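You operate a simulated robot arm through the tools that you are given. There is no shell and no other tool. Be economical: measure what you need, move in short steps, check, and stop when the job is done.

You run a simulated robot arm. Do the job below in one go: nothing can be reset, and whatever is moved stays where it is left.

JOB
Cap the middle outlet and pressure-test it at about 150 psi.
Fine: in this order: swing the cap shut, turn it tight, ease the black handle wide open, throttle up by the middle gauge. Leave the other controls as they are.

The check looks at the end state, three seconds after you hand in, the way a careful person would. Anything else that was tipped, shoved, dropped, spilled or broken makes it a failure. A push-on lid holds only when it is set on centred and level and pressed home; a screw cap is set on level and turned clockwise until tight.

ROBOT AND FRAMES
A 6-joint arm with a two-finger parallel gripper, fixed in place. Base frame: the origin is at the foot of the arm, x ahead of it, y to its left, z up. Lengths are in cm, angles in degrees, forces in N, time in s.
With the tool pointing down near the work surface it reaches from about 34 to 82 cm from the base axis. Its first joint turns from -166.0 to 166.0 degrees. Payload 3.91 kg.
The TCP is the grasp point between the finger pads, 3 cm short of the fingertips. In the tool frame z runs along the fingers and y along their closing line. Largest opening 11 cm; finger width 2, thickness 1; the body of the gripper, 4.8 by 11.2 cm, starts 5.5 cm behind the TCP.
Orientation is that of the tool frame in the base frame, as a unit quaternion [x, y, z, w]. With the fingers straight down and closing along the base's y, the tool's x points along the base's -x, its y along +y and its z along -z.

CONTROLS
- The arm moves only by the tool nudge_tool. Its argument "targets" is a list of rows, each a list of 6 numbers: the shift along the tool's x, y, z in mm, then the turn, a rotation vector about the tool's x, y, z in degrees. In form: [[dx, dy, dz, rx, ry, rz], ...]. A call has 1 to 20 rows; each row shifts and turns the commanded pose from where the row before left it, along the tool's axes as they then stand. "hand" is the finger opening in mm, from 0 to 110, set as the call begins (left out, the last holds). Rows are played at 5 a second. More than 5 cm and 8.6 degrees between two rows, or a gripper value outside its range, and nothing of the call is played. Where a pose cannot be reached the arm comes as near as it can. A force on the tool above 40 N (or 10 N above the force at the start of the call, whichever is more), or a blocked arm, ends the call early, and 0.2 s more pass. Each finger travels about 4.5 cm/s and halts on what it meets, pressing with about 40 N; the grip force reading is that of the motor and also rises with nothing between the fingers. The clock runs only during rows and for 0.2 s after the last one: add rows that do not move to give the fingers time. It gives the time, the measured TCP pose, the force on the tool (base axes), the opening and the grip force at its end, in the units of the frame above (readings bear some noise), with the torque about the TCP (base axes, N m) and any sound that the robot's microphone picked up.
- Cameras (640 x 400 px; columns grow to the right, rows downward): "scene" is fixed at [21.83, -49.97, 154.67]; the picture's right is [0.95, -0.31, 0.00], its down [-0.23, -0.70, -0.68] and it looks along [0.21, 0.64, -0.74] (base axes); focal length 353 px, centre (320, 200). "wrist" rides on the gripper at [7.7, 0.7, -11.4] in the tool frame; the picture's right is [-0.09, 1.00, 0.00], its down [-0.80, -0.07, -0.59] and it looks along [-0.59, -0.05, 0.80] (tool axes); focal length 270 px, centre (320, 200). There is no depth. A picture from a camera that has moved, and an enlarged one, comes with that camera's place and axes in the base frame and with its lens.
- grab_frame(camera): a new picture of that camera. The clock stands still meanwhile.
- raise_lower(by): slides the trunk up (or, below 0, down) by that many cm; the arm rides with it, the base frame stays. It gives what a move gives, with no picture.
- zoom(camera, box): a new picture of the part [left, top, right, bottom] of that camera's present view, enlarged. The clock stands still meanwhile.
- hand_in(): hands the job in; it is judged then, once.

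Go step by step. Nothing tells you positions but the pictures and the camera data: compare them with the known pose of the tool, close in by small moves and look again before you grip or let go. The budget is 120 turns and 68 pictures, counting those below and the enlarged ones. Unless the task says otherwise, let go and move clear before handing in, and close with one line.

The tools are called by a JSON object that holds its "api" and its "payload". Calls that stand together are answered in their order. nudge_tool: Moves the arm, as the interface text tells. Its arguments: {"type":"object","properties":{"targets":{"type":"array","items":{"type":"array","items":{"type":"number"}}},"hand":{"type":"number"}},"required":["targets"]} The other tools are called the same way: raise_lower (by) slides the trunk up or down; grab_frame (camera) takes a picture; zoom (camera, box) takes an enlarged picture of a part of a camera's view; hand_in () hands the job in.

At the start:

```text
time: 0.0
tool_pos: [47.06, 4.23, 115.65]
orientation: [0.0, 1.0, 0.001, 0.001]
contact_force: [0.2, -0.5, -0.1]
moment: [0.02, 0.04, 0.0]
grip_width: 10.99
grasp_force: 0.0
trunk travel left (down, up): [-57.5, 3.5]
```

scene: 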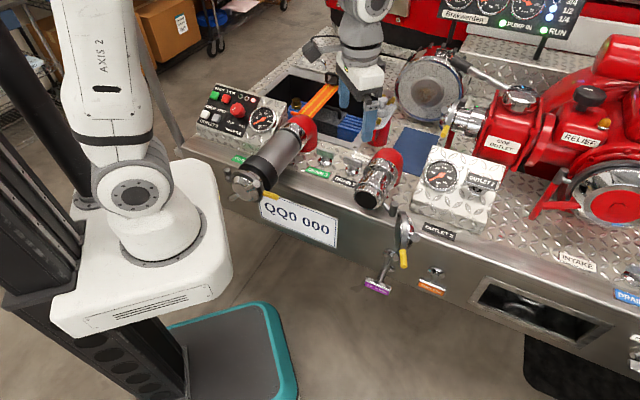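
wrist: 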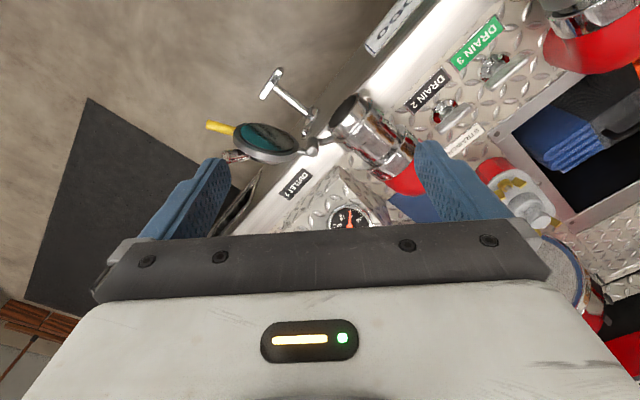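

I see a fire-truck pump panel with several outlets, gauges, and a hinged cap with a yellow handle hanging by the middle outlet. I'll zoom in for details first.

{"api": "zoom", "payload": {"camera": "scene", "box": [330, 130, 510, 300]}}

{"api": "zoom", "payload": {"camera": "scene", "box": [180, 70, 400, 220]}}

{"api": "zoom", "payload": {"camera": "scene", "box": [400, 0, 640, 150]}}

{"api": "zoom", "payload": {"camera": "wrist", "box": [180, 30, 560, 260]}}

```text
2.35 times, centred on (420, 215) of scene
camera zoom: at [21.83, -49.97, 154.67], right [0.95, -0.31, 0.0], down [-0.23, -0.7, -0.68], along [0.21, 0.64, -0.74], focal length 830 px, centre (85, 165)
```

zoom: 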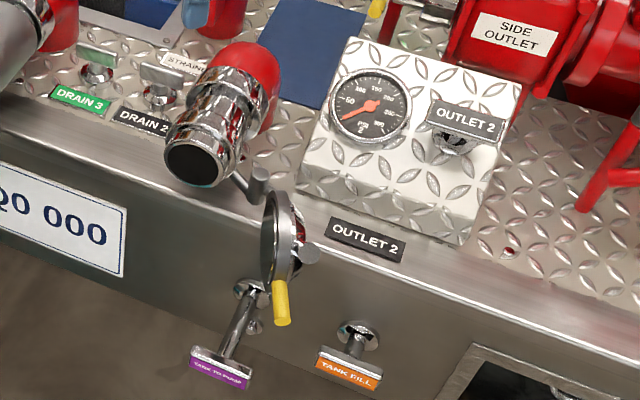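

```text
2.67 times, centred on (290, 145) of scene
camera zoom: at [21.83, -49.97, 154.67], right [0.95, -0.31, 0.0], down [-0.23, -0.7, -0.68], along [0.21, 0.64, -0.74], focal length 941 px, centre (400, 347)
```

zoom: 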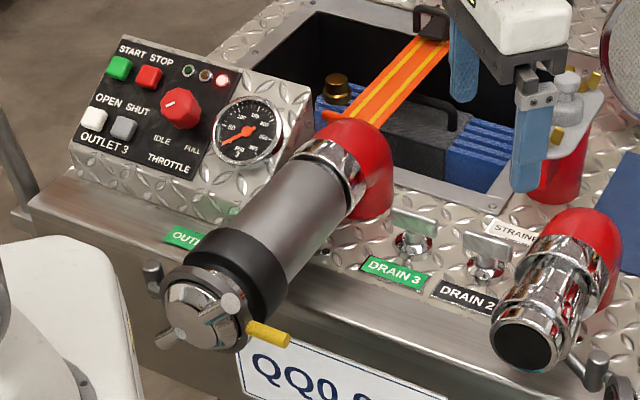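

```text
2.67 times, centred on (520, 75) of scene
camera zoom: at [21.83, -49.97, 154.67], right [0.95, -0.31, 0.0], down [-0.23, -0.7, -0.68], along [0.21, 0.64, -0.74], focal length 941 px, centre (-213, 533)
```

zoom: 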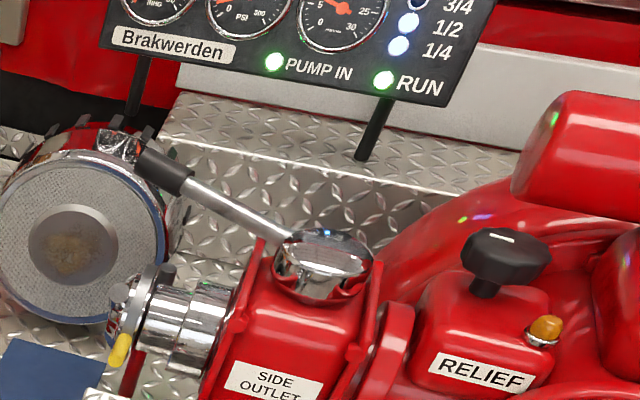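

```text
1.68 times, centred on (370, 145) of wrist
camera zoom: at [39.43, 4.76, 127.21], right [0.09, 1.0, 0.0], down [0.8, -0.07, 0.59], along [0.59, -0.05, -0.8], focal length 455 px, centre (236, 293)
```

zoom: 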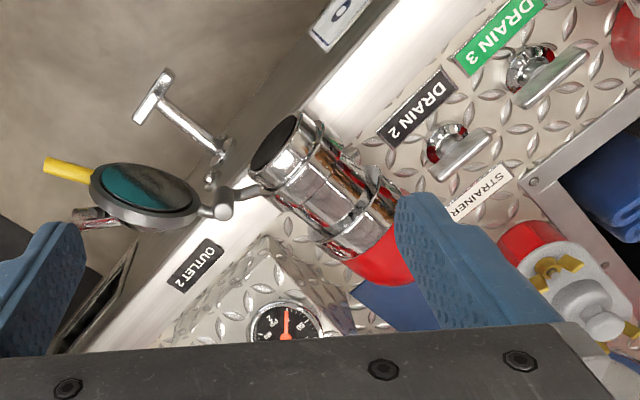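

The middle outlet (OUTLET 2) mouth is near (54, 7, 84), the hinge near (59, 2, 85), and the open cap near (58, -6, 85). The panel looks turned about 37°. I'll yaw the tool to face it and look closer.

{"api": "nudge_tool", "payload": {"targets": [[17, -14, 13, 0, 0, 0], [17, -14, 13, 0, 0, 0], [16, -14, 14, 0, 0, 0], [0, 0, 0, 0, 0, -7.4], [0, 0, 0, 0, 0, -7.4], [0, 0, 0, 0, 0, -7.4], [0, 0, 0, 0, 0, -7.4], [0, 0, 0, 0, 0, -7.4], [0, 0, 0, 0, 0, 0]], "hand": 0}}

{"api": "grab_frame", "payload": {"camera": "wrist"}}

```text
time: 2.0
tool_pos: [42.04, 0.03, 111.82]
orientation: [-0.319, 0.948, 0.0, 0.0]
contact_force: [-0.5, 0.0, -0.9]
moment: [0.03, 0.04, -0.01]
grip_width: 0.01
grasp_force: 37.5
trunk travel left (down, up): [-57.5, 3.5]
```

```text
61 pictures are left
camera wrist: at [35.56, -4.26, 123.22], right [-0.53, 0.85, 0.0], down [0.68, 0.43, 0.59], along [0.5, 0.32, -0.8], focal length 270 px, centre (320, 200)
```

wrist: 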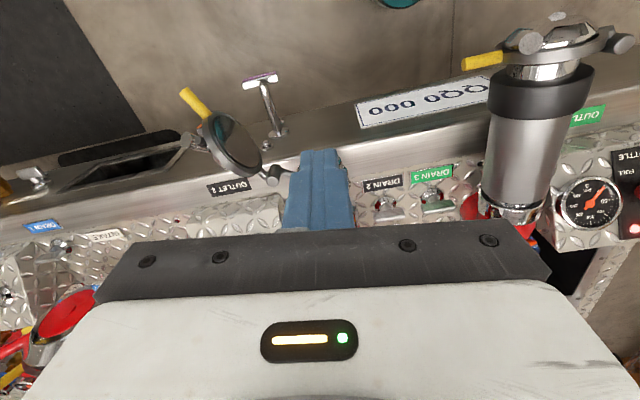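

The picture is upside down relative to the panel, and the fingers hide the middle outlet. I'll come closer with the fingers open.

{"api": "nudge_tool", "payload": {"targets": [[-26, -2, 24, 0, 0, 0], [-26, -2, 24, 0, 0, 0], [-26, -2, 24, 0, 0, 0], [-26, -3, 25, 0, 0, 0], [-25, -3, 25, 0, 0, 0], [0, 0, 0, 0, 0, 0]], "hand": 110}}

{"api": "grab_frame", "payload": {"camera": "wrist"}}

{"api": "zoom", "payload": {"camera": "scene", "box": [330, 130, 510, 300]}}

```text
time: 3.4
tool_pos: [53.21, 6.77, 99.63]
orientation: [-0.319, 0.948, 0.0, 0.001]
contact_force: [-0.4, 0.3, 0.1]
moment: [-0.01, 0.01, 0.02]
grip_width: 11.04
grasp_force: 0.0
trunk travel left (down, up): [-57.5, 3.5]
```

```text
60 pictures are left
camera wrist: at [46.66, 2.57, 111.0], right [-0.53, 0.85, 0.0], down [0.68, 0.43, 0.6], along [0.5, 0.32, -0.8], focal length 270 px, centre (320, 200)
```

wrist: 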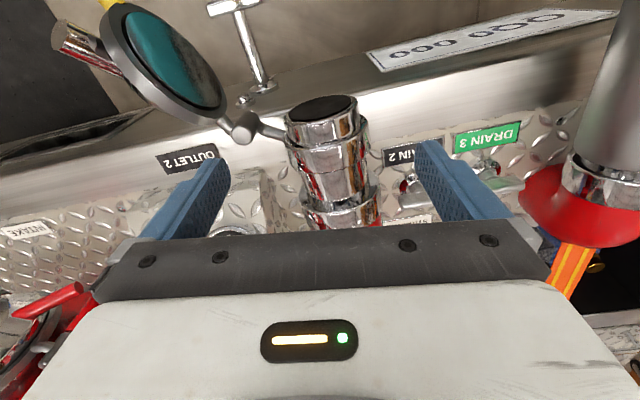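

```text
2.35 times, centred on (420, 215) of scene
camera zoom: at [21.83, -49.97, 154.67], right [0.95, -0.31, 0.0], down [-0.23, -0.7, -0.68], along [0.21, 0.64, -0.74], focal length 830 px, centre (85, 165)
```

zoom: 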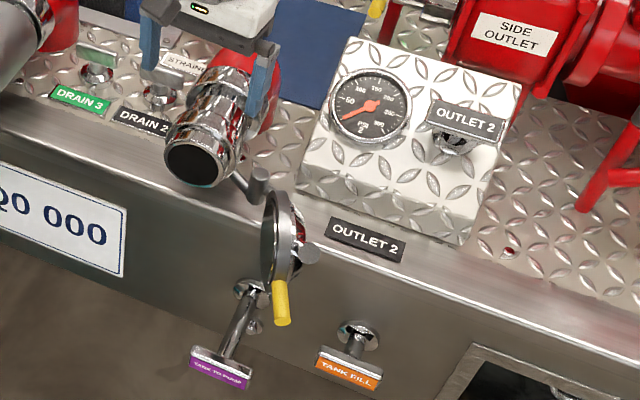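

The mouth is about 7.4 cm wide and faces (-0.8, -0.6), the hinge is vertical near (58.8, 1.5), and the cap centre is near (57.4, -6.7). I'll look at the cap from above before pushing it.

{"api": "nudge_tool", "payload": {"targets": [[18, -44, 0, 0, 0, 0], [18, -44, 0, 0, 0, 0], [18, -44, 0, 0, 0, 0], [0, 0, 0, 0, 0, 0]]}}

{"api": "grab_frame", "payload": {"camera": "wrist"}}

{"api": "zoom", "payload": {"camera": "scene", "box": [360, 180, 440, 300]}}

{"api": "zoom", "payload": {"camera": "scene", "box": [215, 150, 295, 210]}}

```text
time: 4.4
tool_pos: [56.9, -7.11, 99.34]
orientation: [-0.319, 0.948, 0.0, 0.001]
contact_force: [-0.9, 0.0, 0.8]
moment: [0.0, -0.02, 0.03]
grip_width: 11.01
grasp_force: 0.2
trunk travel left (down, up): [-57.5, 3.5]
```

```text
58 pictures are left
camera wrist: at [50.42, -11.31, 110.82], right [-0.53, 0.85, 0.0], down [0.68, 0.43, 0.59], along [0.5, 0.32, -0.8], focal length 270 px, centre (320, 200)
```

wrist: 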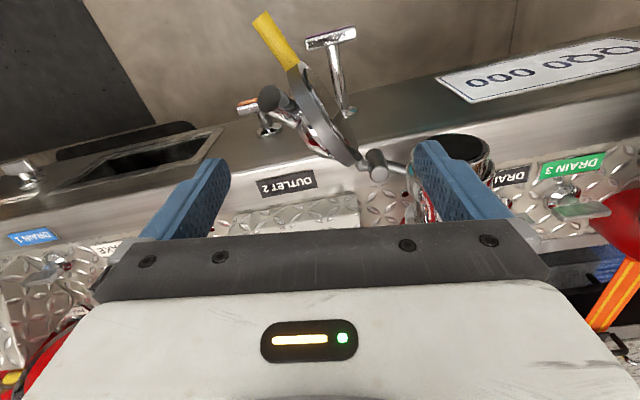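

```text
3.33 times, centred on (400, 240) of scene
camera zoom: at [21.83, -49.97, 154.67], right [0.95, -0.31, 0.0], down [-0.23, -0.7, -0.68], along [0.21, 0.64, -0.74], focal length 1176 px, centre (53, 67)
```

zoom: 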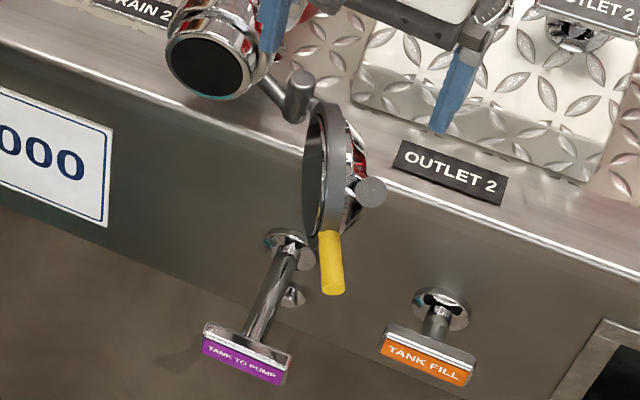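

```text
6.67 times, centred on (255, 180) of scene
camera zoom: at [21.83, -49.97, 154.67], right [0.95, -0.31, 0.0], down [-0.23, -0.7, -0.68], along [0.21, 0.64, -0.74], focal length 2352 px, centre (753, 333)
```

zoom: 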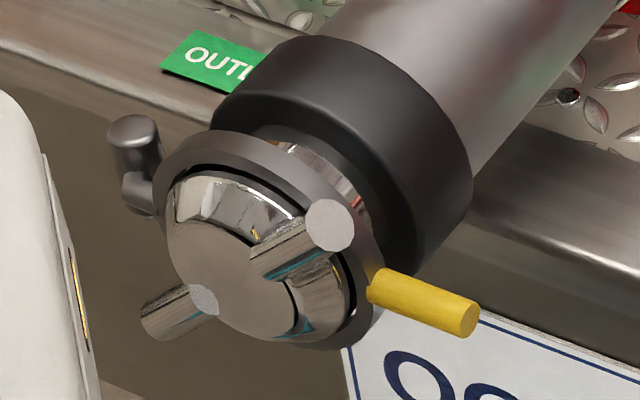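

The cap has a hinged ring with a yellow handle, and a dome with knobs that turns. I'll zoom in for the knob geometry.

{"api": "zoom", "payload": {"camera": "wrist", "box": [220, 0, 420, 200]}}

{"api": "zoom", "payload": {"camera": "scene", "box": [385, 195, 425, 250]}}

```text
2.00 times, centred on (320, 100) of wrist
camera zoom: at [50.42, -11.31, 110.82], right [-0.53, 0.85, 0.0], down [0.68, 0.43, 0.59], along [0.5, 0.32, -0.8], focal length 541 px, centre (320, 400)
```

zoom: 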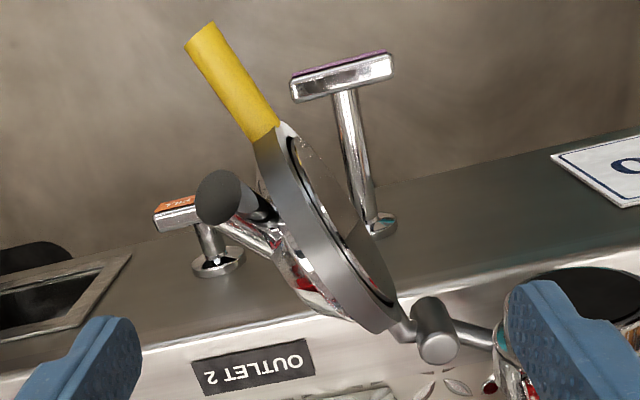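

```text
7.27 times, centred on (405, 222) of scene
camera zoom: at [21.83, -49.97, 154.67], right [0.95, -0.31, 0.0], down [-0.23, -0.7, -0.68], along [0.21, 0.64, -0.74], focal length 2565 px, centre (-298, 36)
```

zoom: 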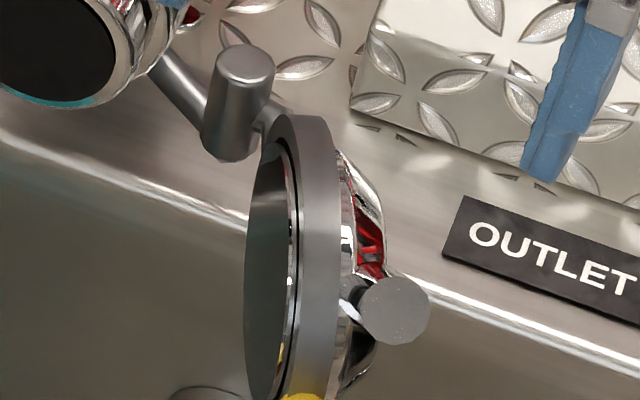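

The yellow handle sits on the ring opposite the hinge, at about z = 85 and 13–16 cm from the hinge, so I'll push it around with closed fingers. First I place the fingers behind it on the +x side.

{"api": "nudge_tool", "payload": {"targets": [[8, -24, 0, 0, 0, 0], [7, -24, 0, 0, 0, 0], [7, -23, 0, 0, 0, 0], [0, 0, 30, 0, 0, 0], [0, 0, 30, 0, 0, 0], [0, 0, 30, 0, 0, 0], [0, 0, 30, 0, 0, 0], [0, 0, 0, 0, 0, 0]], "hand": 0}}

{"api": "zoom", "payload": {"camera": "scene", "box": [340, 160, 460, 280]}}

{"api": "grab_frame", "payload": {"camera": "wrist"}}

```text
time: 6.2
tool_pos: [59.47, -13.95, 87.44]
orientation: [-0.318, 0.948, 0.0, 0.0]
contact_force: [-0.5, -0.1, 0.0]
moment: [-0.04, 0.01, -0.02]
grip_width: 0.0
grasp_force: 38.3
trunk travel left (down, up): [-57.5, 3.5]
```

```text
3.33 times, centred on (400, 220) of scene
camera zoom: at [21.83, -49.97, 154.67], right [0.95, -0.31, 0.0], down [-0.23, -0.7, -0.68], along [0.21, 0.64, -0.74], focal length 1176 px, centre (53, 133)
```

zoom: 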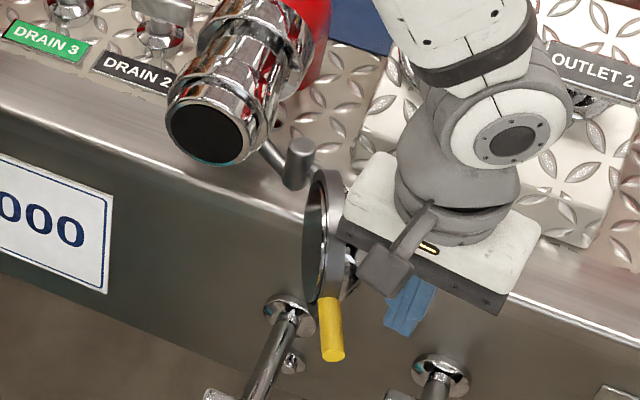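

```text
52 pictures are left
camera wrist: at [52.99, -18.16, 98.91], right [-0.53, 0.85, 0.0], down [0.68, 0.43, 0.59], along [0.5, 0.31, -0.8], focal length 270 px, centre (320, 200)
```

wrist: 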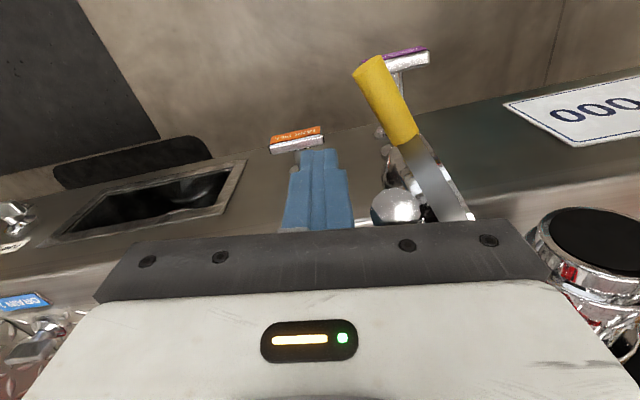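

The fingers are behind the handle at the right radius. I'll lower slightly and start the arc, stopping early to check.

{"api": "nudge_tool", "payload": {"targets": [[0, 0, 7, 0, 0, 0], [12.6, 9.6, 0, 0, 0, 0], [11.6, 10.9, 0, 0, 0, 0], [10.4, 12.0, 0, 0, 0, 0], [9.1, 13.0, 0, 0, 0, 0], [7.6, 13.9, 0, 0, 0, 0], [6.1, 14.6, 0, 0, 0, 0]]}}

{"api": "zoom", "payload": {"camera": "scene", "box": [320, 160, 440, 280]}}

{"api": "grab_frame", "payload": {"camera": "wrist"}}

```text
time: 7.8
tool_pos: [50.23, -11.62, 86.88]
orientation: [-0.318, 0.948, 0.0, 0.0]
contact_force: [-1.1, -1.2, 0.1]
moment: [0.03, 0.0, -0.01]
grip_width: 0.0
grasp_force: 37.7
trunk travel left (down, up): [-57.5, 3.5]
```

```text
3.33 times, centred on (380, 220) of scene
camera zoom: at [21.83, -49.97, 154.67], right [0.95, -0.31, 0.0], down [-0.23, -0.7, -0.68], along [0.21, 0.64, -0.74], focal length 1176 px, centre (120, 133)
```

zoom: 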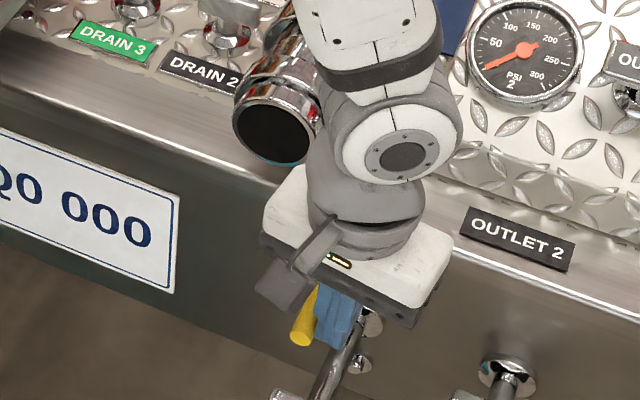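

```text
50 pictures are left
camera wrist: at [43.78, -15.82, 98.37], right [-0.53, 0.85, 0.0], down [0.68, 0.43, 0.59], along [0.5, 0.31, -0.8], focal length 270 px, centre (320, 200)
```

wrist: 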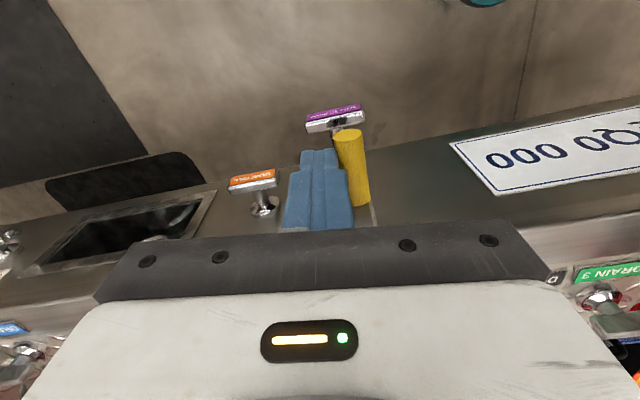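

The handle is moving with the fingers at low force, so I'll continue along the arc.

{"api": "nudge_tool", "payload": {"targets": [[4.6, 15.2, 0, 0, 0, 0], [3.0, 15.6, 0, 0, 0, 0], [1.3, 15.8, 0, 0, 0, 0], [-0.3, 15.9, 0, 0, 0, 0], [-2.0, 15.7, 0, 0, 0, 0], [-3.6, 15.4, 0, 0, 0, 0], [-5.2, 15.0, 0, 0, 0, 0], [-6.8, 14.4, 0, 0, 0, 0], [-8.2, 13.6, 0, 0, 0, 0], [-9.6, 12.6, 0, 0, 0, 0]]}}

{"api": "zoom", "payload": {"camera": "scene", "box": [300, 140, 420, 260]}}

{"api": "grab_frame", "payload": {"camera": "wrist"}}

```text
time: 10.0
tool_pos: [43.43, 2.08, 86.92]
orientation: [-0.318, 0.948, 0.0, 0.0]
contact_force: [-3.3, 0.6, 1.2]
moment: [-0.05, -0.13, -0.01]
grip_width: 0.0
grasp_force: 37.5
trunk travel left (down, up): [-57.5, 3.5]
```

```text
3.33 times, centred on (360, 200) of scene
camera zoom: at [21.83, -49.97, 154.67], right [0.95, -0.31, 0.0], down [-0.23, -0.7, -0.68], along [0.21, 0.64, -0.74], focal length 1176 px, centre (187, 200)
```

zoom: 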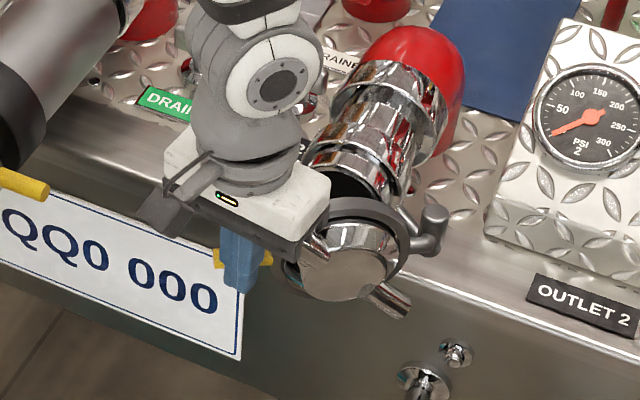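

```text
48 pictures are left
camera wrist: at [36.89, -2.26, 98.34], right [-0.53, 0.85, 0.0], down [0.68, 0.43, 0.59], along [0.5, 0.31, -0.8], focal length 270 px, centre (320, 200)
```

wrist: 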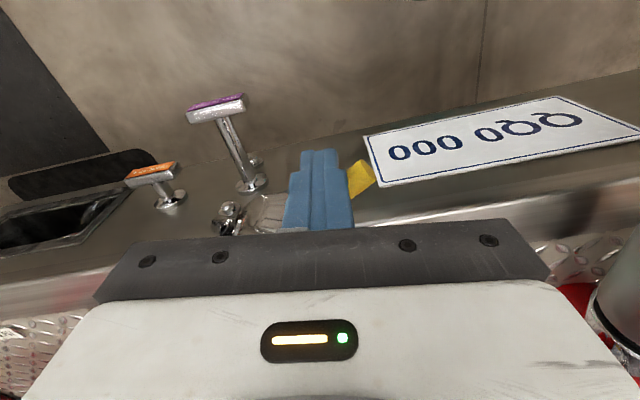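

The cap is about three-quarters closed and swinging well. I'll finish the arc gently.

{"api": "nudge_tool", "payload": {"targets": [[-10.9, 11.6, 0, 0, 0, 0], [-12.0, 10.4, 0, 0, 0, 0], [-13.0, 9.1, 0, 0, 0, 0], [-13.9, 7.6, 0, 0, 0, 0], [-7.2, 3.2, 0, 0, 0, 0], [-7.3, 2.9, 0, 0, 0, 0], [-7.5, 2.4, 0, 0, 0, 0], [-7.6, 2.2, 0, 0, 0, 0]]}}

{"api": "zoom", "payload": {"camera": "scene", "box": [300, 120, 420, 240]}}

```text
time: 11.8
tool_pos: [46.41, 10.46, 86.76]
orientation: [-0.317, 0.949, 0.0, -0.003]
contact_force: [-12.3, -29.3, 0.0]
moment: [-0.67, 0.31, -0.03]
grip_width: 0.01
grasp_force: 37.9
trunk travel left (down, up): [-57.5, 3.5]
```

```text
3.33 times, centred on (360, 180) of scene
camera zoom: at [21.83, -49.97, 154.67], right [0.95, -0.31, 0.0], down [-0.23, -0.7, -0.68], along [0.21, 0.64, -0.74], focal length 1176 px, centre (187, 267)
```

zoom: 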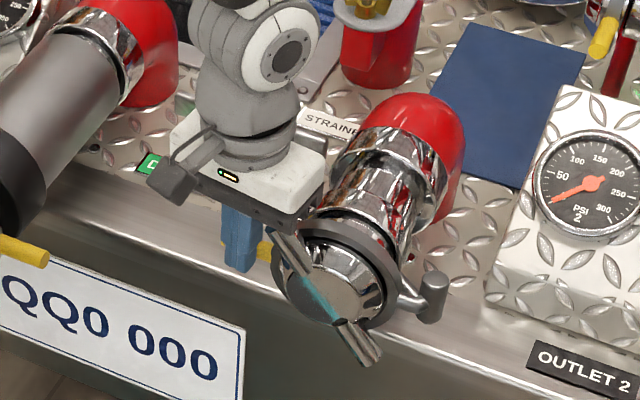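

The fingers now meet about 30 N, so the cap appears to be against the mouth. I'll back off and rise to check that it's flush.

{"api": "nudge_tool", "payload": {"targets": [[20, -5, 0, 0, 0, 0], [30, 0, 0, 0, 0, 0], [0, 0, -40, 0, 0, 0], [0, 0, -40, 0, 0, 0], [-10, 0, -30, 0, 0, 0], [-5, -10, 0, 0, 0, 0], [0, 0, 0, 0, 0, 0]]}}

{"api": "grab_frame", "payload": {"camera": "wrist"}}

{"api": "zoom", "payload": {"camera": "scene", "box": [320, 140, 420, 220]}}

```text
time: 13.4
tool_pos: [44.94, 7.43, 97.85]
orientation: [-0.318, 0.948, 0.001, 0.0]
contact_force: [0.9, 0.6, -0.1]
moment: [-0.01, 0.0, -0.01]
grip_width: 0.0
grasp_force: 37.6
trunk travel left (down, up): [-57.5, 3.5]
```

```text
46 pictures are left
camera wrist: at [38.45, 3.1, 109.29], right [-0.53, 0.85, 0.0], down [0.68, 0.43, 0.59], along [0.5, 0.31, -0.8], focal length 270 px, centre (320, 200)
```

wrist: 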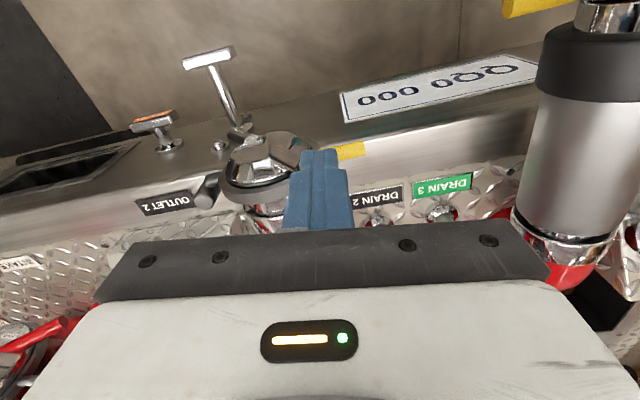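

```text
5.00 times, centred on (370, 180) of scene
camera zoom: at [21.83, -49.97, 154.67], right [0.95, -0.31, 0.0], down [-0.23, -0.7, -0.68], along [0.21, 0.64, -0.74], focal length 1764 px, centre (70, 300)
```

zoom: 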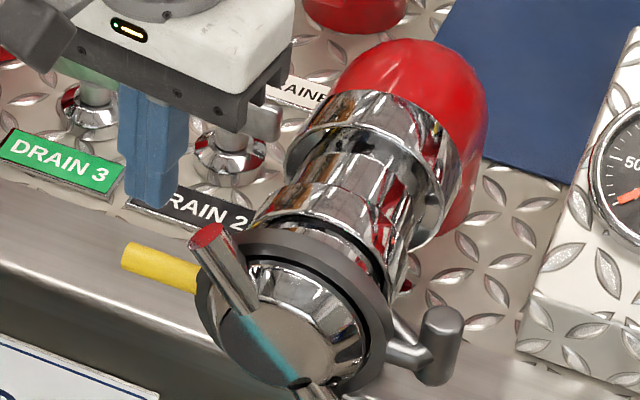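

I'll look at the cap-to-mouth joint from above.

{"api": "nudge_tool", "payload": {"targets": [[-22, -18, -4, 0, 0, 0], [-22, -18, -4, 0, 0, 0], [-22, -18, 0, 0, 0, 0], [0, 0, 0, 0, 0, 0], [0, 0, 0, 0, 0, 0], [0, 0, 0, 0, 0, 0]], "hand": 110}}

{"api": "zoom", "payload": {"camera": "wrist", "box": [200, 0, 440, 230]}}

```text
time: 14.8
tool_pos: [53.48, 7.14, 98.75]
orientation: [-0.317, 0.948, 0.0, 0.001]
contact_force: [0.0, -0.1, -0.5]
moment: [0.03, -0.04, 0.0]
grip_width: 10.97
grasp_force: 0.0
trunk travel left (down, up): [-57.5, 3.5]
```

```text
1.74 times, centred on (320, 115) of wrist
camera zoom: at [47.05, 2.84, 110.15], right [-0.53, 0.85, 0.0], down [0.68, 0.43, 0.59], along [0.5, 0.32, -0.8], focal length 470 px, centre (320, 348)
```

zoom: 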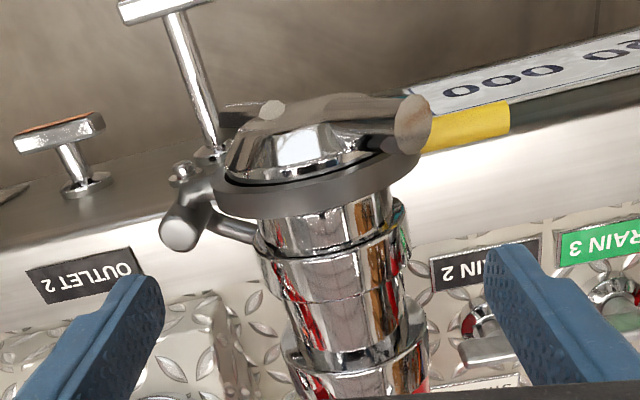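

The cap ring sits parallel to the collar, and the outlet axis looks closer to 45° yaw. Next I back off and pitch the tool horizontal along that axis, to turn the cap by its cross bar.

{"api": "nudge_tool", "payload": {"targets": [[47, -7, 0, 0, 0, 0], [47, -7, 0, 0, 0, 0], [47, -7, 0, 0, 0, -8], [0, 0, 0, 0, -7.5, 0], [0, 0, 0, 0, -7.5, 0], [0, 0, 0, 0, -7.5, 0], [0, 0, 0, 0, -7.5, 0], [0, 0, 0, 0, -7.5, 0], [0, 0, 0, 0, -7.5, 0], [0, 0, 0, 0, 0, 0]], "hand": 84}}

{"api": "grab_frame", "payload": {"camera": "wrist"}}

```text
time: 17.0
tool_pos: [43.39, -3.14, 98.69]
orientation: [-0.354, 0.853, 0.147, 0.355]
contact_force: [-0.6, -0.2, 0.4]
moment: [0.02, 0.01, 0.03]
grip_width: 8.4
grasp_force: 0.0
trunk travel left (down, up): [-57.5, 3.5]
```

```text
43 pictures are left
camera wrist: at [33.34, -12.35, 101.3], right [-0.66, 0.75, 0.06], down [0.15, 0.05, 0.99], along [0.73, 0.66, -0.15], focal length 270 px, centre (320, 200)
```

wrist: 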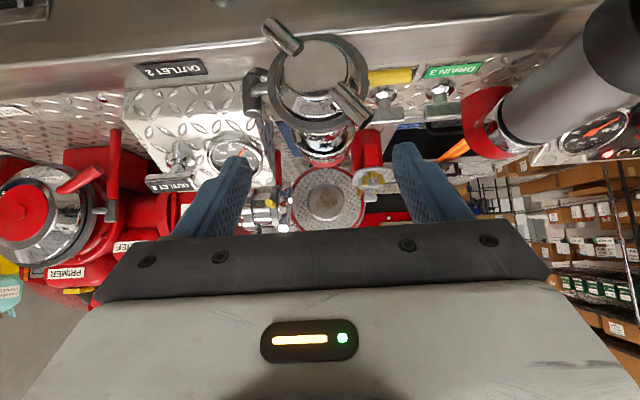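

The pose is reachable and the dome face is near (50.3, 3.0, 85.7), with the outlet axis at about 45–46°. I'll finish pitching to horizontal and come down in line with the cap.

{"api": "nudge_tool", "payload": {"targets": [[0, 0, 0, 0, -7.5, 0], [0, 0, 0, 0, -7.5, 0], [0, 0, 0, 0, -7.5, 0], [0, 0, 0, 0, -7.5, 0], [0, 0, 0, 0, -7.5, 0], [0, 0, 0, 0, -7.5, 0], [33, -5, 10, 0, 0, 0], [33, 0, 0, 0, 0, 0], [32, 0, 0, 0, 0, 0], [32, 0, 0, 0, 0, 0], [0, 0, 0, 0, 0, 0]]}}

{"api": "grab_frame", "payload": {"camera": "wrist"}}

{"api": "zoom", "payload": {"camera": "scene", "box": [280, 120, 420, 240]}}

```text
time: 19.4
tool_pos: [55.23, -10.98, 99.18]
orientation: [-0.271, 0.654, 0.274, 0.651]
contact_force: [0.8, 0.6, -0.2]
moment: [0.01, 0.05, 0.03]
grip_width: 8.41
grasp_force: 0.1
out of reach, approached as far as the arm can: row 1, 2, 3, 4, 5, 6, 7, 8, 9, 10
trunk travel left (down, up): [-57.5, 3.5]
```

```text
42 pictures are left
camera wrist: at [46.68, -18.66, 91.53], right [-0.71, 0.7, 0.09], down [-0.36, -0.47, 0.8], along [0.61, 0.53, 0.59], focal length 270 px, centre (320, 200)
```

wrist: 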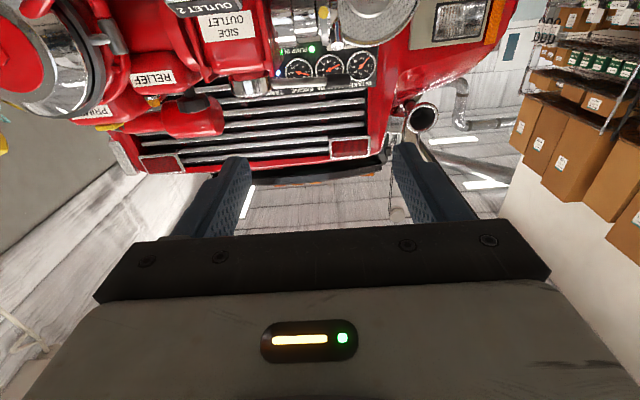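

```text
3.33 times, centred on (350, 180) of scene
camera zoom: at [21.83, -49.97, 154.67], right [0.95, -0.31, 0.0], down [-0.23, -0.7, -0.68], along [0.21, 0.64, -0.74], focal length 1176 px, centre (220, 267)
```

zoom: 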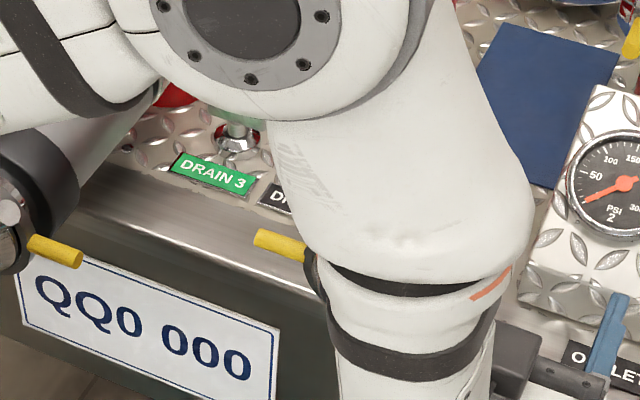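

The horizontal pose is out of reach at this trunk height, and the arm went off sideways. I'll undo this by going up and pitching back before re-planning with a lower trunk.

{"api": "nudge_tool", "payload": {"targets": [[-32, 0, 0, 0, 0, 0], [-32, 0, 0, 0, 0, 0], [-33, 0, 0, 0, 0, 0], [-33, 5, -10, 0, 0, 0]]}}

```text
time: 20.4
tool_pos: [54.15, -10.93, 112.22]
orientation: [-0.272, 0.653, 0.272, 0.653]
contact_force: [-0.9, 0.0, -0.2]
moment: [-0.03, 0.01, -0.03]
grip_width: 8.42
grasp_force: 0.1
trunk travel left (down, up): [-57.5, 3.5]
```

The tool is now horizontal and clear at z = 112. I'll test whether the outlet's axis line is reachable at a greater height, since a trunk drop would then bring it level.

{"api": "nudge_tool", "payload": {"targets": [[-33, 0, 0, 0, 0, 0], [-33, 0, 0, 0, 0, 0], [-34, 0, 0, 0, 0, 0], [0, 31, -2, 0, 0, 0], [0, 31, -2, 0, 0, 0], [0, 31, -2, 0, 0, 0], [0, 32, -3, 0, 0, 0], [0, 0, 0, 0, 0, 0]]}}

```text
time: 22.2
tool_pos: [44.88, -2.92, 122.16]
orientation: [-0.271, 0.653, 0.272, 0.653]
contact_force: [0.6, -0.6, -0.7]
moment: [0.0, 0.0, -0.02]
grip_width: 8.4
grasp_force: 0.0
trunk travel left (down, up): [-57.5, 3.5]
```

That's reachable, so I'll lower the trunk in two stages to bring the fingers level with the cap.

{"api": "raise_lower", "payload": {"by": -22}}

{"api": "grab_frame", "payload": {"camera": "wrist"}}

{"api": "grab_frame", "payload": {"camera": "scene"}}

```text
time: 24.5
tool_pos: [44.89, -2.83, 100.04]
orientation: [-0.271, 0.653, 0.271, 0.653]
contact_force: [0.0, -0.1, 1.0]
moment: [-0.01, 0.0, 0.0]
grip_width: 8.37
grasp_force: 0.0
trunk travel left (down, up): [-35.5, 25.5]
```

```text
40 pictures are left
camera wrist: at [36.32, -10.72, 92.4], right [-0.71, 0.7, 0.09], down [-0.37, -0.47, 0.8], along [0.6, 0.53, 0.59], focal length 270 px, centre (320, 200)
```

wrist: 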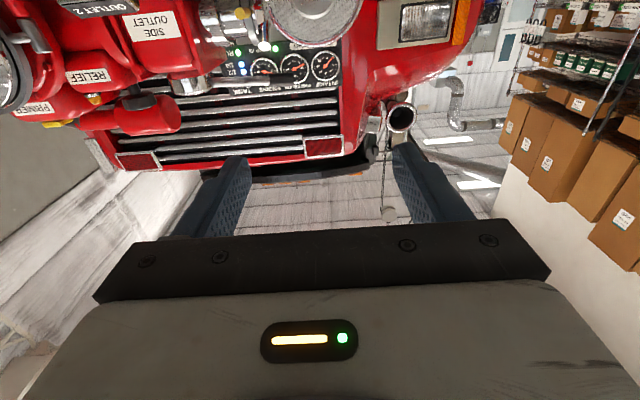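

```text
39 pictures are left
```

scene: 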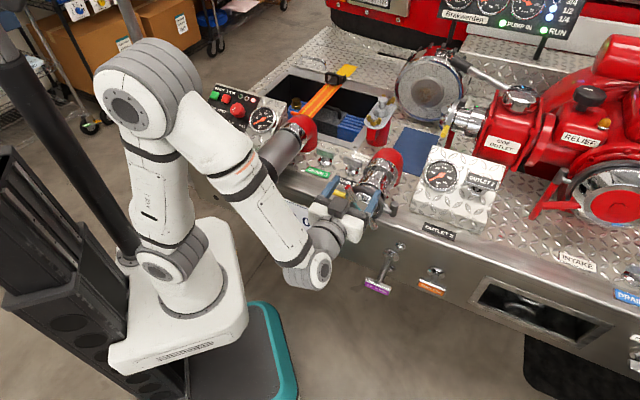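

The arm is well clear of the outlet 3 hose. I'll lower the rest of the way.

{"api": "raise_lower", "payload": {"by": -14.3}}

{"api": "grab_frame", "payload": {"camera": "wrist"}}

{"api": "zoom", "payload": {"camera": "scene", "box": [300, 120, 420, 240]}}

```text
time: 26.2
tool_pos: [44.84, -2.93, 85.76]
orientation: [-0.271, 0.653, 0.271, 0.653]
contact_force: [0.2, -0.1, -0.5]
moment: [0.0, 0.01, -0.01]
grip_width: 8.42
grasp_force: 0.0
trunk travel left (down, up): [-21.2, 39.8]
```

```text
38 pictures are left
camera wrist: at [36.32, -10.72, 78.1], right [-0.71, 0.7, 0.09], down [-0.37, -0.47, 0.8], along [0.6, 0.53, 0.59], focal length 270 px, centre (320, 200)
```

wrist: 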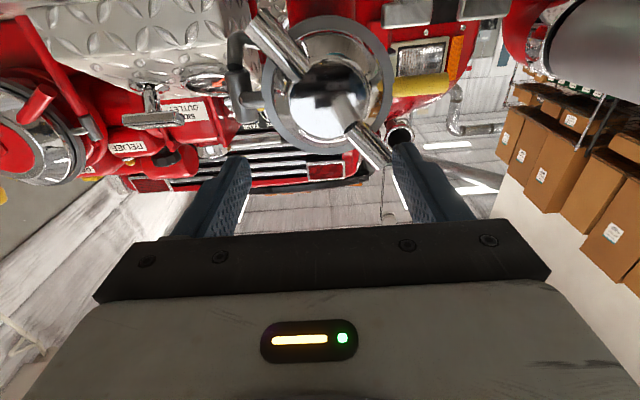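

```text
3.33 times, centred on (360, 180) of scene
camera zoom: at [21.83, -49.97, 154.67], right [0.95, -0.31, 0.0], down [-0.23, -0.7, -0.68], along [0.21, 0.64, -0.74], focal length 1176 px, centre (187, 267)
```

zoom: 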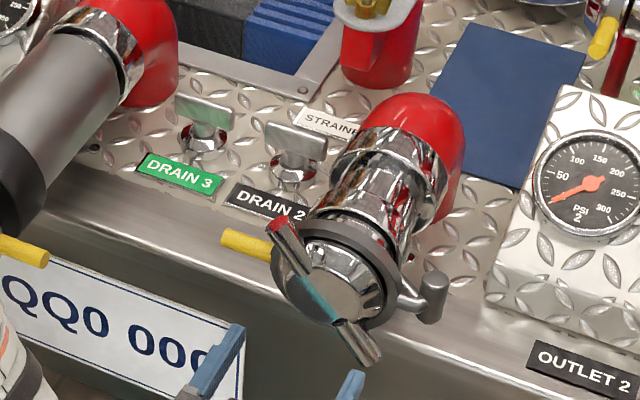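

From this view the dome centre is near (52, 4.4, 83.9), with the bar ends at upper left and lower right, about 7.7 cm radius. I'll drop 1.9 cm and advance so the fingers sit on either side of the dome, left and right.

{"api": "nudge_tool", "payload": {"targets": [[10, 0, 0, 0, 0, 0], [9, 0, 0, 0, 0, 0], [0, 0, 20, 0, 0, 0], [0, 0, 20, 0, 0, 0], [0, 0, 15, 0, 0, 0], [0, 0, 10, 0, 0, 0], [0, 0, 5, 0, 0, 0], [0, 0, 0, 0, 0, 0]], "hand": 96}}

{"api": "grab_frame", "payload": {"camera": "wrist"}}

{"api": "zoom", "payload": {"camera": "scene", "box": [300, 120, 420, 240]}}

```text
time: 28.0
tool_pos: [49.87, 2.14, 83.85]
orientation: [-0.271, 0.653, 0.272, 0.652]
contact_force: [0.6, 0.2, 0.3]
moment: [0.01, -0.01, -0.03]
grip_width: 9.6
grasp_force: 0.2
trunk travel left (down, up): [-21.2, 39.8]
```

```text
36 pictures are left
camera wrist: at [41.36, -5.77, 76.2], right [-0.71, 0.7, 0.09], down [-0.37, -0.47, 0.8], along [0.6, 0.53, 0.59], focal length 270 px, centre (320, 200)
```

wrist: 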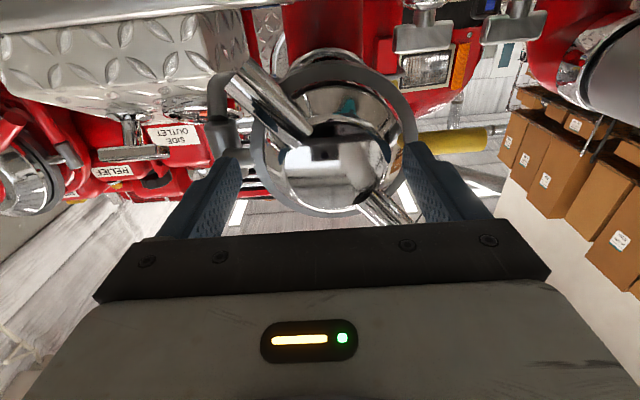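

```text
3.33 times, centred on (360, 180) of scene
camera zoom: at [21.83, -49.97, 154.67], right [0.95, -0.31, 0.0], down [-0.23, -0.7, -0.68], along [0.21, 0.64, -0.74], focal length 1176 px, centre (187, 267)
```

zoom: 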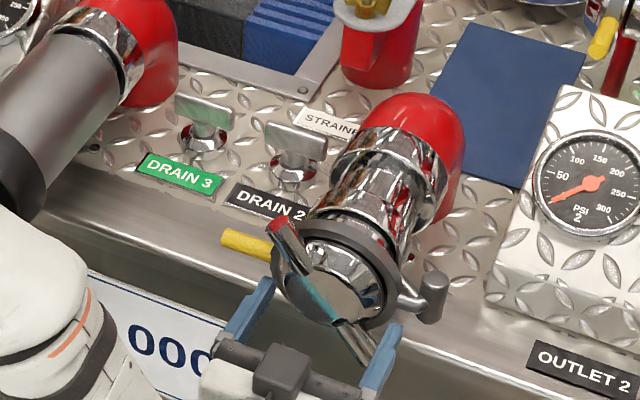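

The fingers straddle the dome. I'll advance another 12 mm with a slight drop, then begin turning clockwise (+z).

{"api": "nudge_tool", "payload": {"targets": [[6, 1, 4, 0, 0, 0], [0, 0, 4, 0, 0, 0], [0, 0, 4, 0, 0, 0], [0, 0, 0, 0, 0, 6], [0, 0, 0, 0, 0, 6], [0, 0, 0, 0, 0, 6], [0, 0, 0, 0, 0, 6], [0, 0, 0, 0, 0, 6], [0, 0, 0, 0, 0, 6]]}}

{"api": "grab_frame", "payload": {"camera": "wrist"}}

```text
time: 30.0
tool_pos: [50.32, 2.94, 83.45]
orientation: [-0.056, 0.704, 0.46, 0.539]
contact_force: [-22.4, 3.8, 4.8]
moment: [0.3, -0.69, 1.08]
grip_width: 10.51
grasp_force: 8.7
trunk travel left (down, up): [-21.2, 39.8]
```

```text
34 pictures are left
camera wrist: at [38.7, -1.7, 77.57], right [-0.54, 0.53, 0.66], down [-0.05, -0.79, 0.61], along [0.84, 0.29, 0.45], focal length 270 px, centre (320, 200)
```

wrist: 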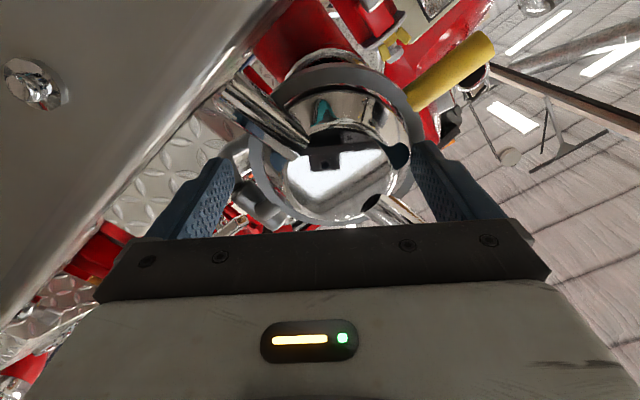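

The yellow-side finger seems to be rubbing the ring, because the tool is a few mm off-centre. I'll back off 5 mm, centre by +6 mm in y, and continue turning.

{"api": "nudge_tool", "payload": {"targets": [[0, 0, -6, 0, 0, 0], [0, 6, 0, 0, 0, 0], [0, 0, 0, 0, 0, 0], [0, 0, 0, 0, 0, 5]], "hand": 100}}

{"api": "grab_frame", "payload": {"camera": "wrist"}}

{"api": "zoom", "payload": {"camera": "scene", "box": [320, 140, 420, 240]}}

```text
time: 31.0
tool_pos: [49.87, 2.9, 83.56]
orientation: [-0.026, 0.707, 0.483, 0.517]
contact_force: [0.4, -0.2, -0.6]
moment: [0.01, 0.0, 0.01]
grip_width: 10.0
grasp_force: 0.1
trunk travel left (down, up): [-21.2, 39.8]
```

```text
33 pictures are left
camera wrist: at [37.82, -1.52, 78.25], right [-0.49, 0.49, 0.72], down [-0.01, -0.83, 0.56], along [0.87, 0.27, 0.41], focal length 270 px, centre (320, 200)
```

wrist: 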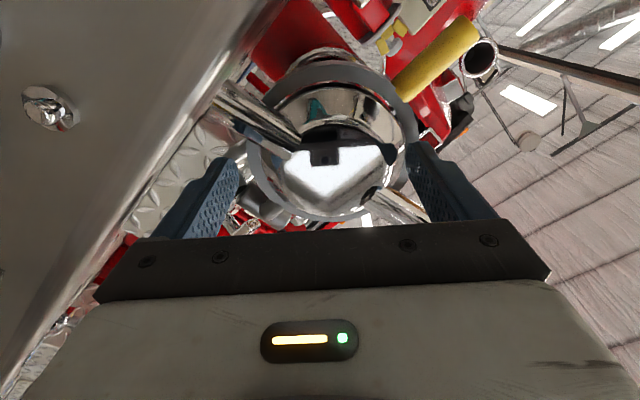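

```text
4.00 times, centred on (370, 190) of scene
camera zoom: at [21.83, -49.97, 154.67], right [0.95, -0.31, 0.0], down [-0.23, -0.7, -0.68], along [0.21, 0.64, -0.74], focal length 1411 px, centre (120, 240)
```

zoom: 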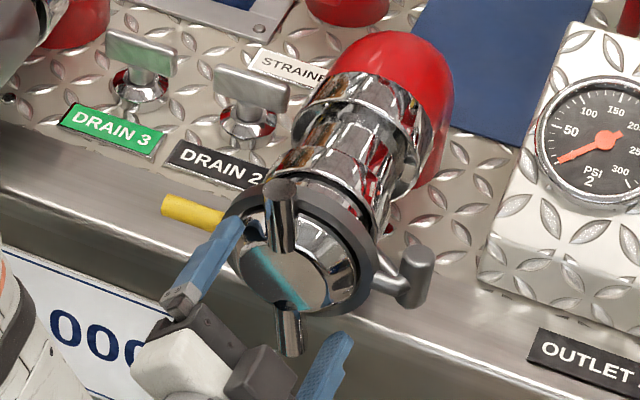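

The bar has turned clockwise, so the push works. I'll continue rotating.

{"api": "nudge_tool", "payload": {"targets": [[0, 0, 3, 0, 0, 6], [0, 0, 0, 0, 0, 6], [0, 0, 0, 0, 0, 6], [0, 0, 0, 0, 0, 6], [0, 0, 0, 0, 0, 6]]}}

{"api": "zoom", "payload": {"camera": "scene", "box": [320, 140, 420, 240]}}

```text
time: 32.2
tool_pos: [49.98, 3.0, 83.73]
orientation: [0.159, 0.689, 0.601, 0.374]
contact_force: [-6.8, 1.7, 1.0]
moment: [-0.01, -0.32, 0.16]
grip_width: 10.11
grasp_force: 1.5
trunk travel left (down, up): [-21.2, 39.8]
```

```text
4.00 times, centred on (370, 190) of scene
camera zoom: at [21.83, -49.97, 154.67], right [0.95, -0.31, 0.0], down [-0.23, -0.7, -0.68], along [0.21, 0.64, -0.74], focal length 1411 px, centre (120, 240)
```

zoom: 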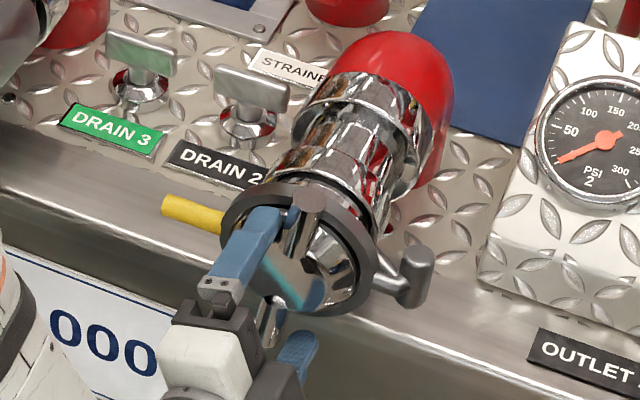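

It's still turning easily, so I'll keep going.

{"api": "nudge_tool", "payload": {"targets": [[0, 0, 0, 0, 0, 6], [0, 0, 0, 0, 0, 6], [0, 0, 0, 0, 0, 6], [0, 0, 0, 0, 0, 6], [0, 0, 0, 0, 0, 6], [0, 0, 0, 0, 0, 6]]}}

{"api": "zoom", "payload": {"camera": "scene", "box": [320, 140, 420, 240]}}

```text
time: 33.6
tool_pos: [49.74, 3.28, 83.73]
orientation: [0.362, 0.606, 0.687, 0.171]
contact_force: [-11.0, 12.5, 9.2]
moment: [-0.64, -0.81, 0.49]
grip_width: 10.16
grasp_force: 1.3
trunk travel left (down, up): [-21.2, 39.8]
```

```text
4.00 times, centred on (370, 190) of scene
camera zoom: at [21.83, -49.97, 154.67], right [0.95, -0.31, 0.0], down [-0.23, -0.7, -0.68], along [0.21, 0.64, -0.74], focal length 1411 px, centre (120, 240)
```

zoom: 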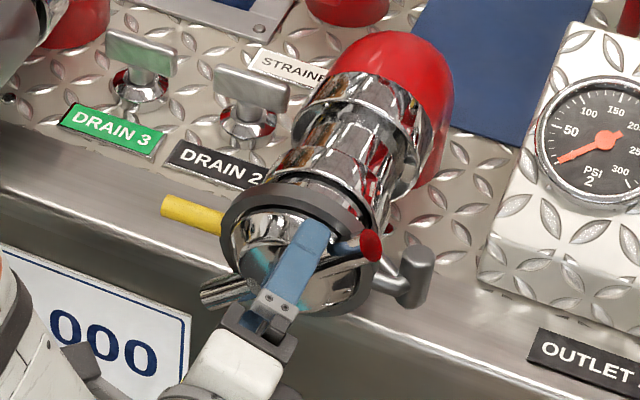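

The bar is now at about 2 o'clock and the torque is rising. I'll continue turning.

{"api": "nudge_tool", "payload": {"targets": [[0, 0, 0, 0, 0, 5], [0, 0, 0, 0, 0, 5], [0, 0, 0, 0, 0, 5], [0, 0, 0, 0, 0, 5], [0, 0, 0, 0, 0, 5]]}}

{"api": "zoom", "payload": {"camera": "scene", "box": [320, 140, 420, 240]}}

```text
time: 34.1
tool_pos: [49.64, 3.47, 84.03]
orientation: [0.383, 0.592, 0.696, 0.138]
contact_force: [-15.6, 7.3, 11.3]
moment: [-0.43, -1.02, 0.35]
grip_width: 10.24
grasp_force: 2.1
trunk travel left (down, up): [-21.2, 39.8]
stopped in row 2: the force on the tool passed its limit at 43 N (the readings are from after the stop); the commanded pose is now the measured one
```

```text
4.00 times, centred on (370, 190) of scene
camera zoom: at [21.83, -49.97, 154.67], right [0.95, -0.31, 0.0], down [-0.23, -0.7, -0.68], along [0.21, 0.64, -0.74], focal length 1411 px, centre (120, 240)
```

zoom: 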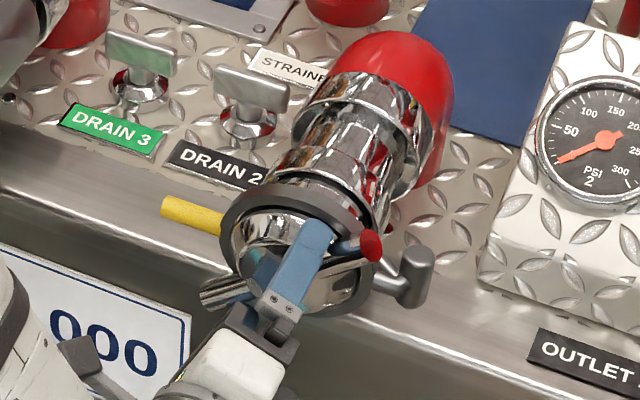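

The torque stop came with a net sideways force, so possibly only one finger is pushing. I'll check centring before judging tightness.

{"api": "grab_frame", "payload": {"camera": "wrist"}}

```text
28 pictures are left
camera wrist: at [36.7, -0.14, 87.38], right [0.32, -0.32, 0.89], down [0.1, -0.92, -0.37], along [0.94, 0.21, -0.26], focal length 270 px, centre (320, 200)
```

wrist: 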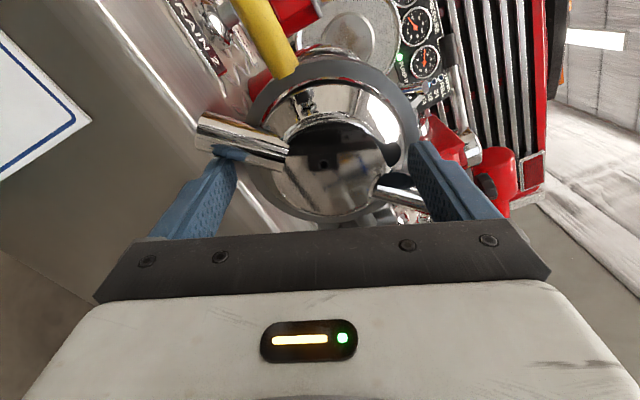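

The ring centre appears about 6–8 mm above the tool axis. I'll release slightly, recentre, and push again in small steps to confirm it's tight.

{"api": "nudge_tool", "payload": {"targets": [[0, 0, 0, 0, 0, -5], [0, 6, 0, 0, 0, 0], [0, 0, 0, 0, 0, 3], [0, 0, 0, 0, 0, 3], [0, 0, 0, 0, 0, 3], [0, 0, 0, 0, 0, 3], [0, 0, 0, 0, 0, 3]]}}

```text
time: 35.7
tool_pos: [49.84, 3.03, 84.64]
orientation: [0.398, 0.58, 0.699, 0.125]
contact_force: [-1.4, -18.4, -10.1]
moment: [-14.27, -19.67, -2.72]
grip_width: 11.01
grasp_force: 9.9
trunk travel left (down, up): [-21.2, 39.8]
```

The torque is now about 24 N·m with no further turn, so the cap is tight. I'll release it and back away.

{"api": "nudge_tool", "payload": {"targets": [[0, 0, 0, 0, 0, -5], [0, 0, 0, 0, 0, -5], [0, 0, -20, 0, 0, 0], [0, 0, -30, 0, 0, 0], [0, 0, -40, 0, 0, 0], [0, 0, 0, 0, 0, 0]]}}

{"api": "zoom", "payload": {"camera": "scene", "box": [320, 140, 420, 240]}}

```text
time: 37.1
tool_pos: [43.51, -3.38, 84.46]
orientation: [0.386, 0.591, 0.695, 0.137]
contact_force: [-0.3, 0.6, -0.6]
moment: [0.0, -0.01, 0.0]
grip_width: 9.99
grasp_force: 0.1
trunk travel left (down, up): [-21.2, 39.8]
```

```text
4.00 times, centred on (370, 190) of scene
camera zoom: at [21.83, -49.97, 154.67], right [0.95, -0.31, 0.0], down [-0.23, -0.7, -0.68], along [0.21, 0.64, -0.74], focal length 1411 px, centre (120, 240)
```

zoom: 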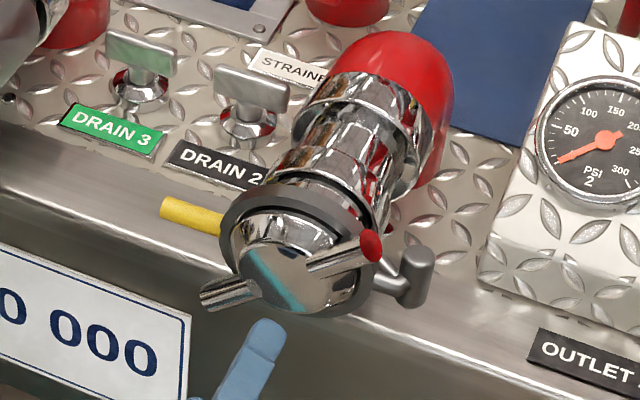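

The bar matches outlet 3's tightened cap orientation. Next is the black-tagged OUTLET 2 handle on the gauge box, so I'll look at it in detail.

{"api": "zoom", "payload": {"camera": "scene", "box": [410, 130, 520, 230]}}

```text
4.00 times, centred on (465, 180) of scene
camera zoom: at [21.83, -49.97, 154.67], right [0.95, -0.31, 0.0], down [-0.23, -0.7, -0.68], along [0.21, 0.64, -0.74], focal length 1411 px, centre (-260, 280)
```

zoom: 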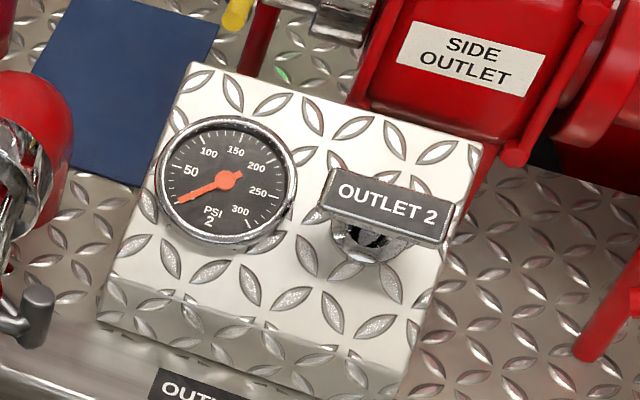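

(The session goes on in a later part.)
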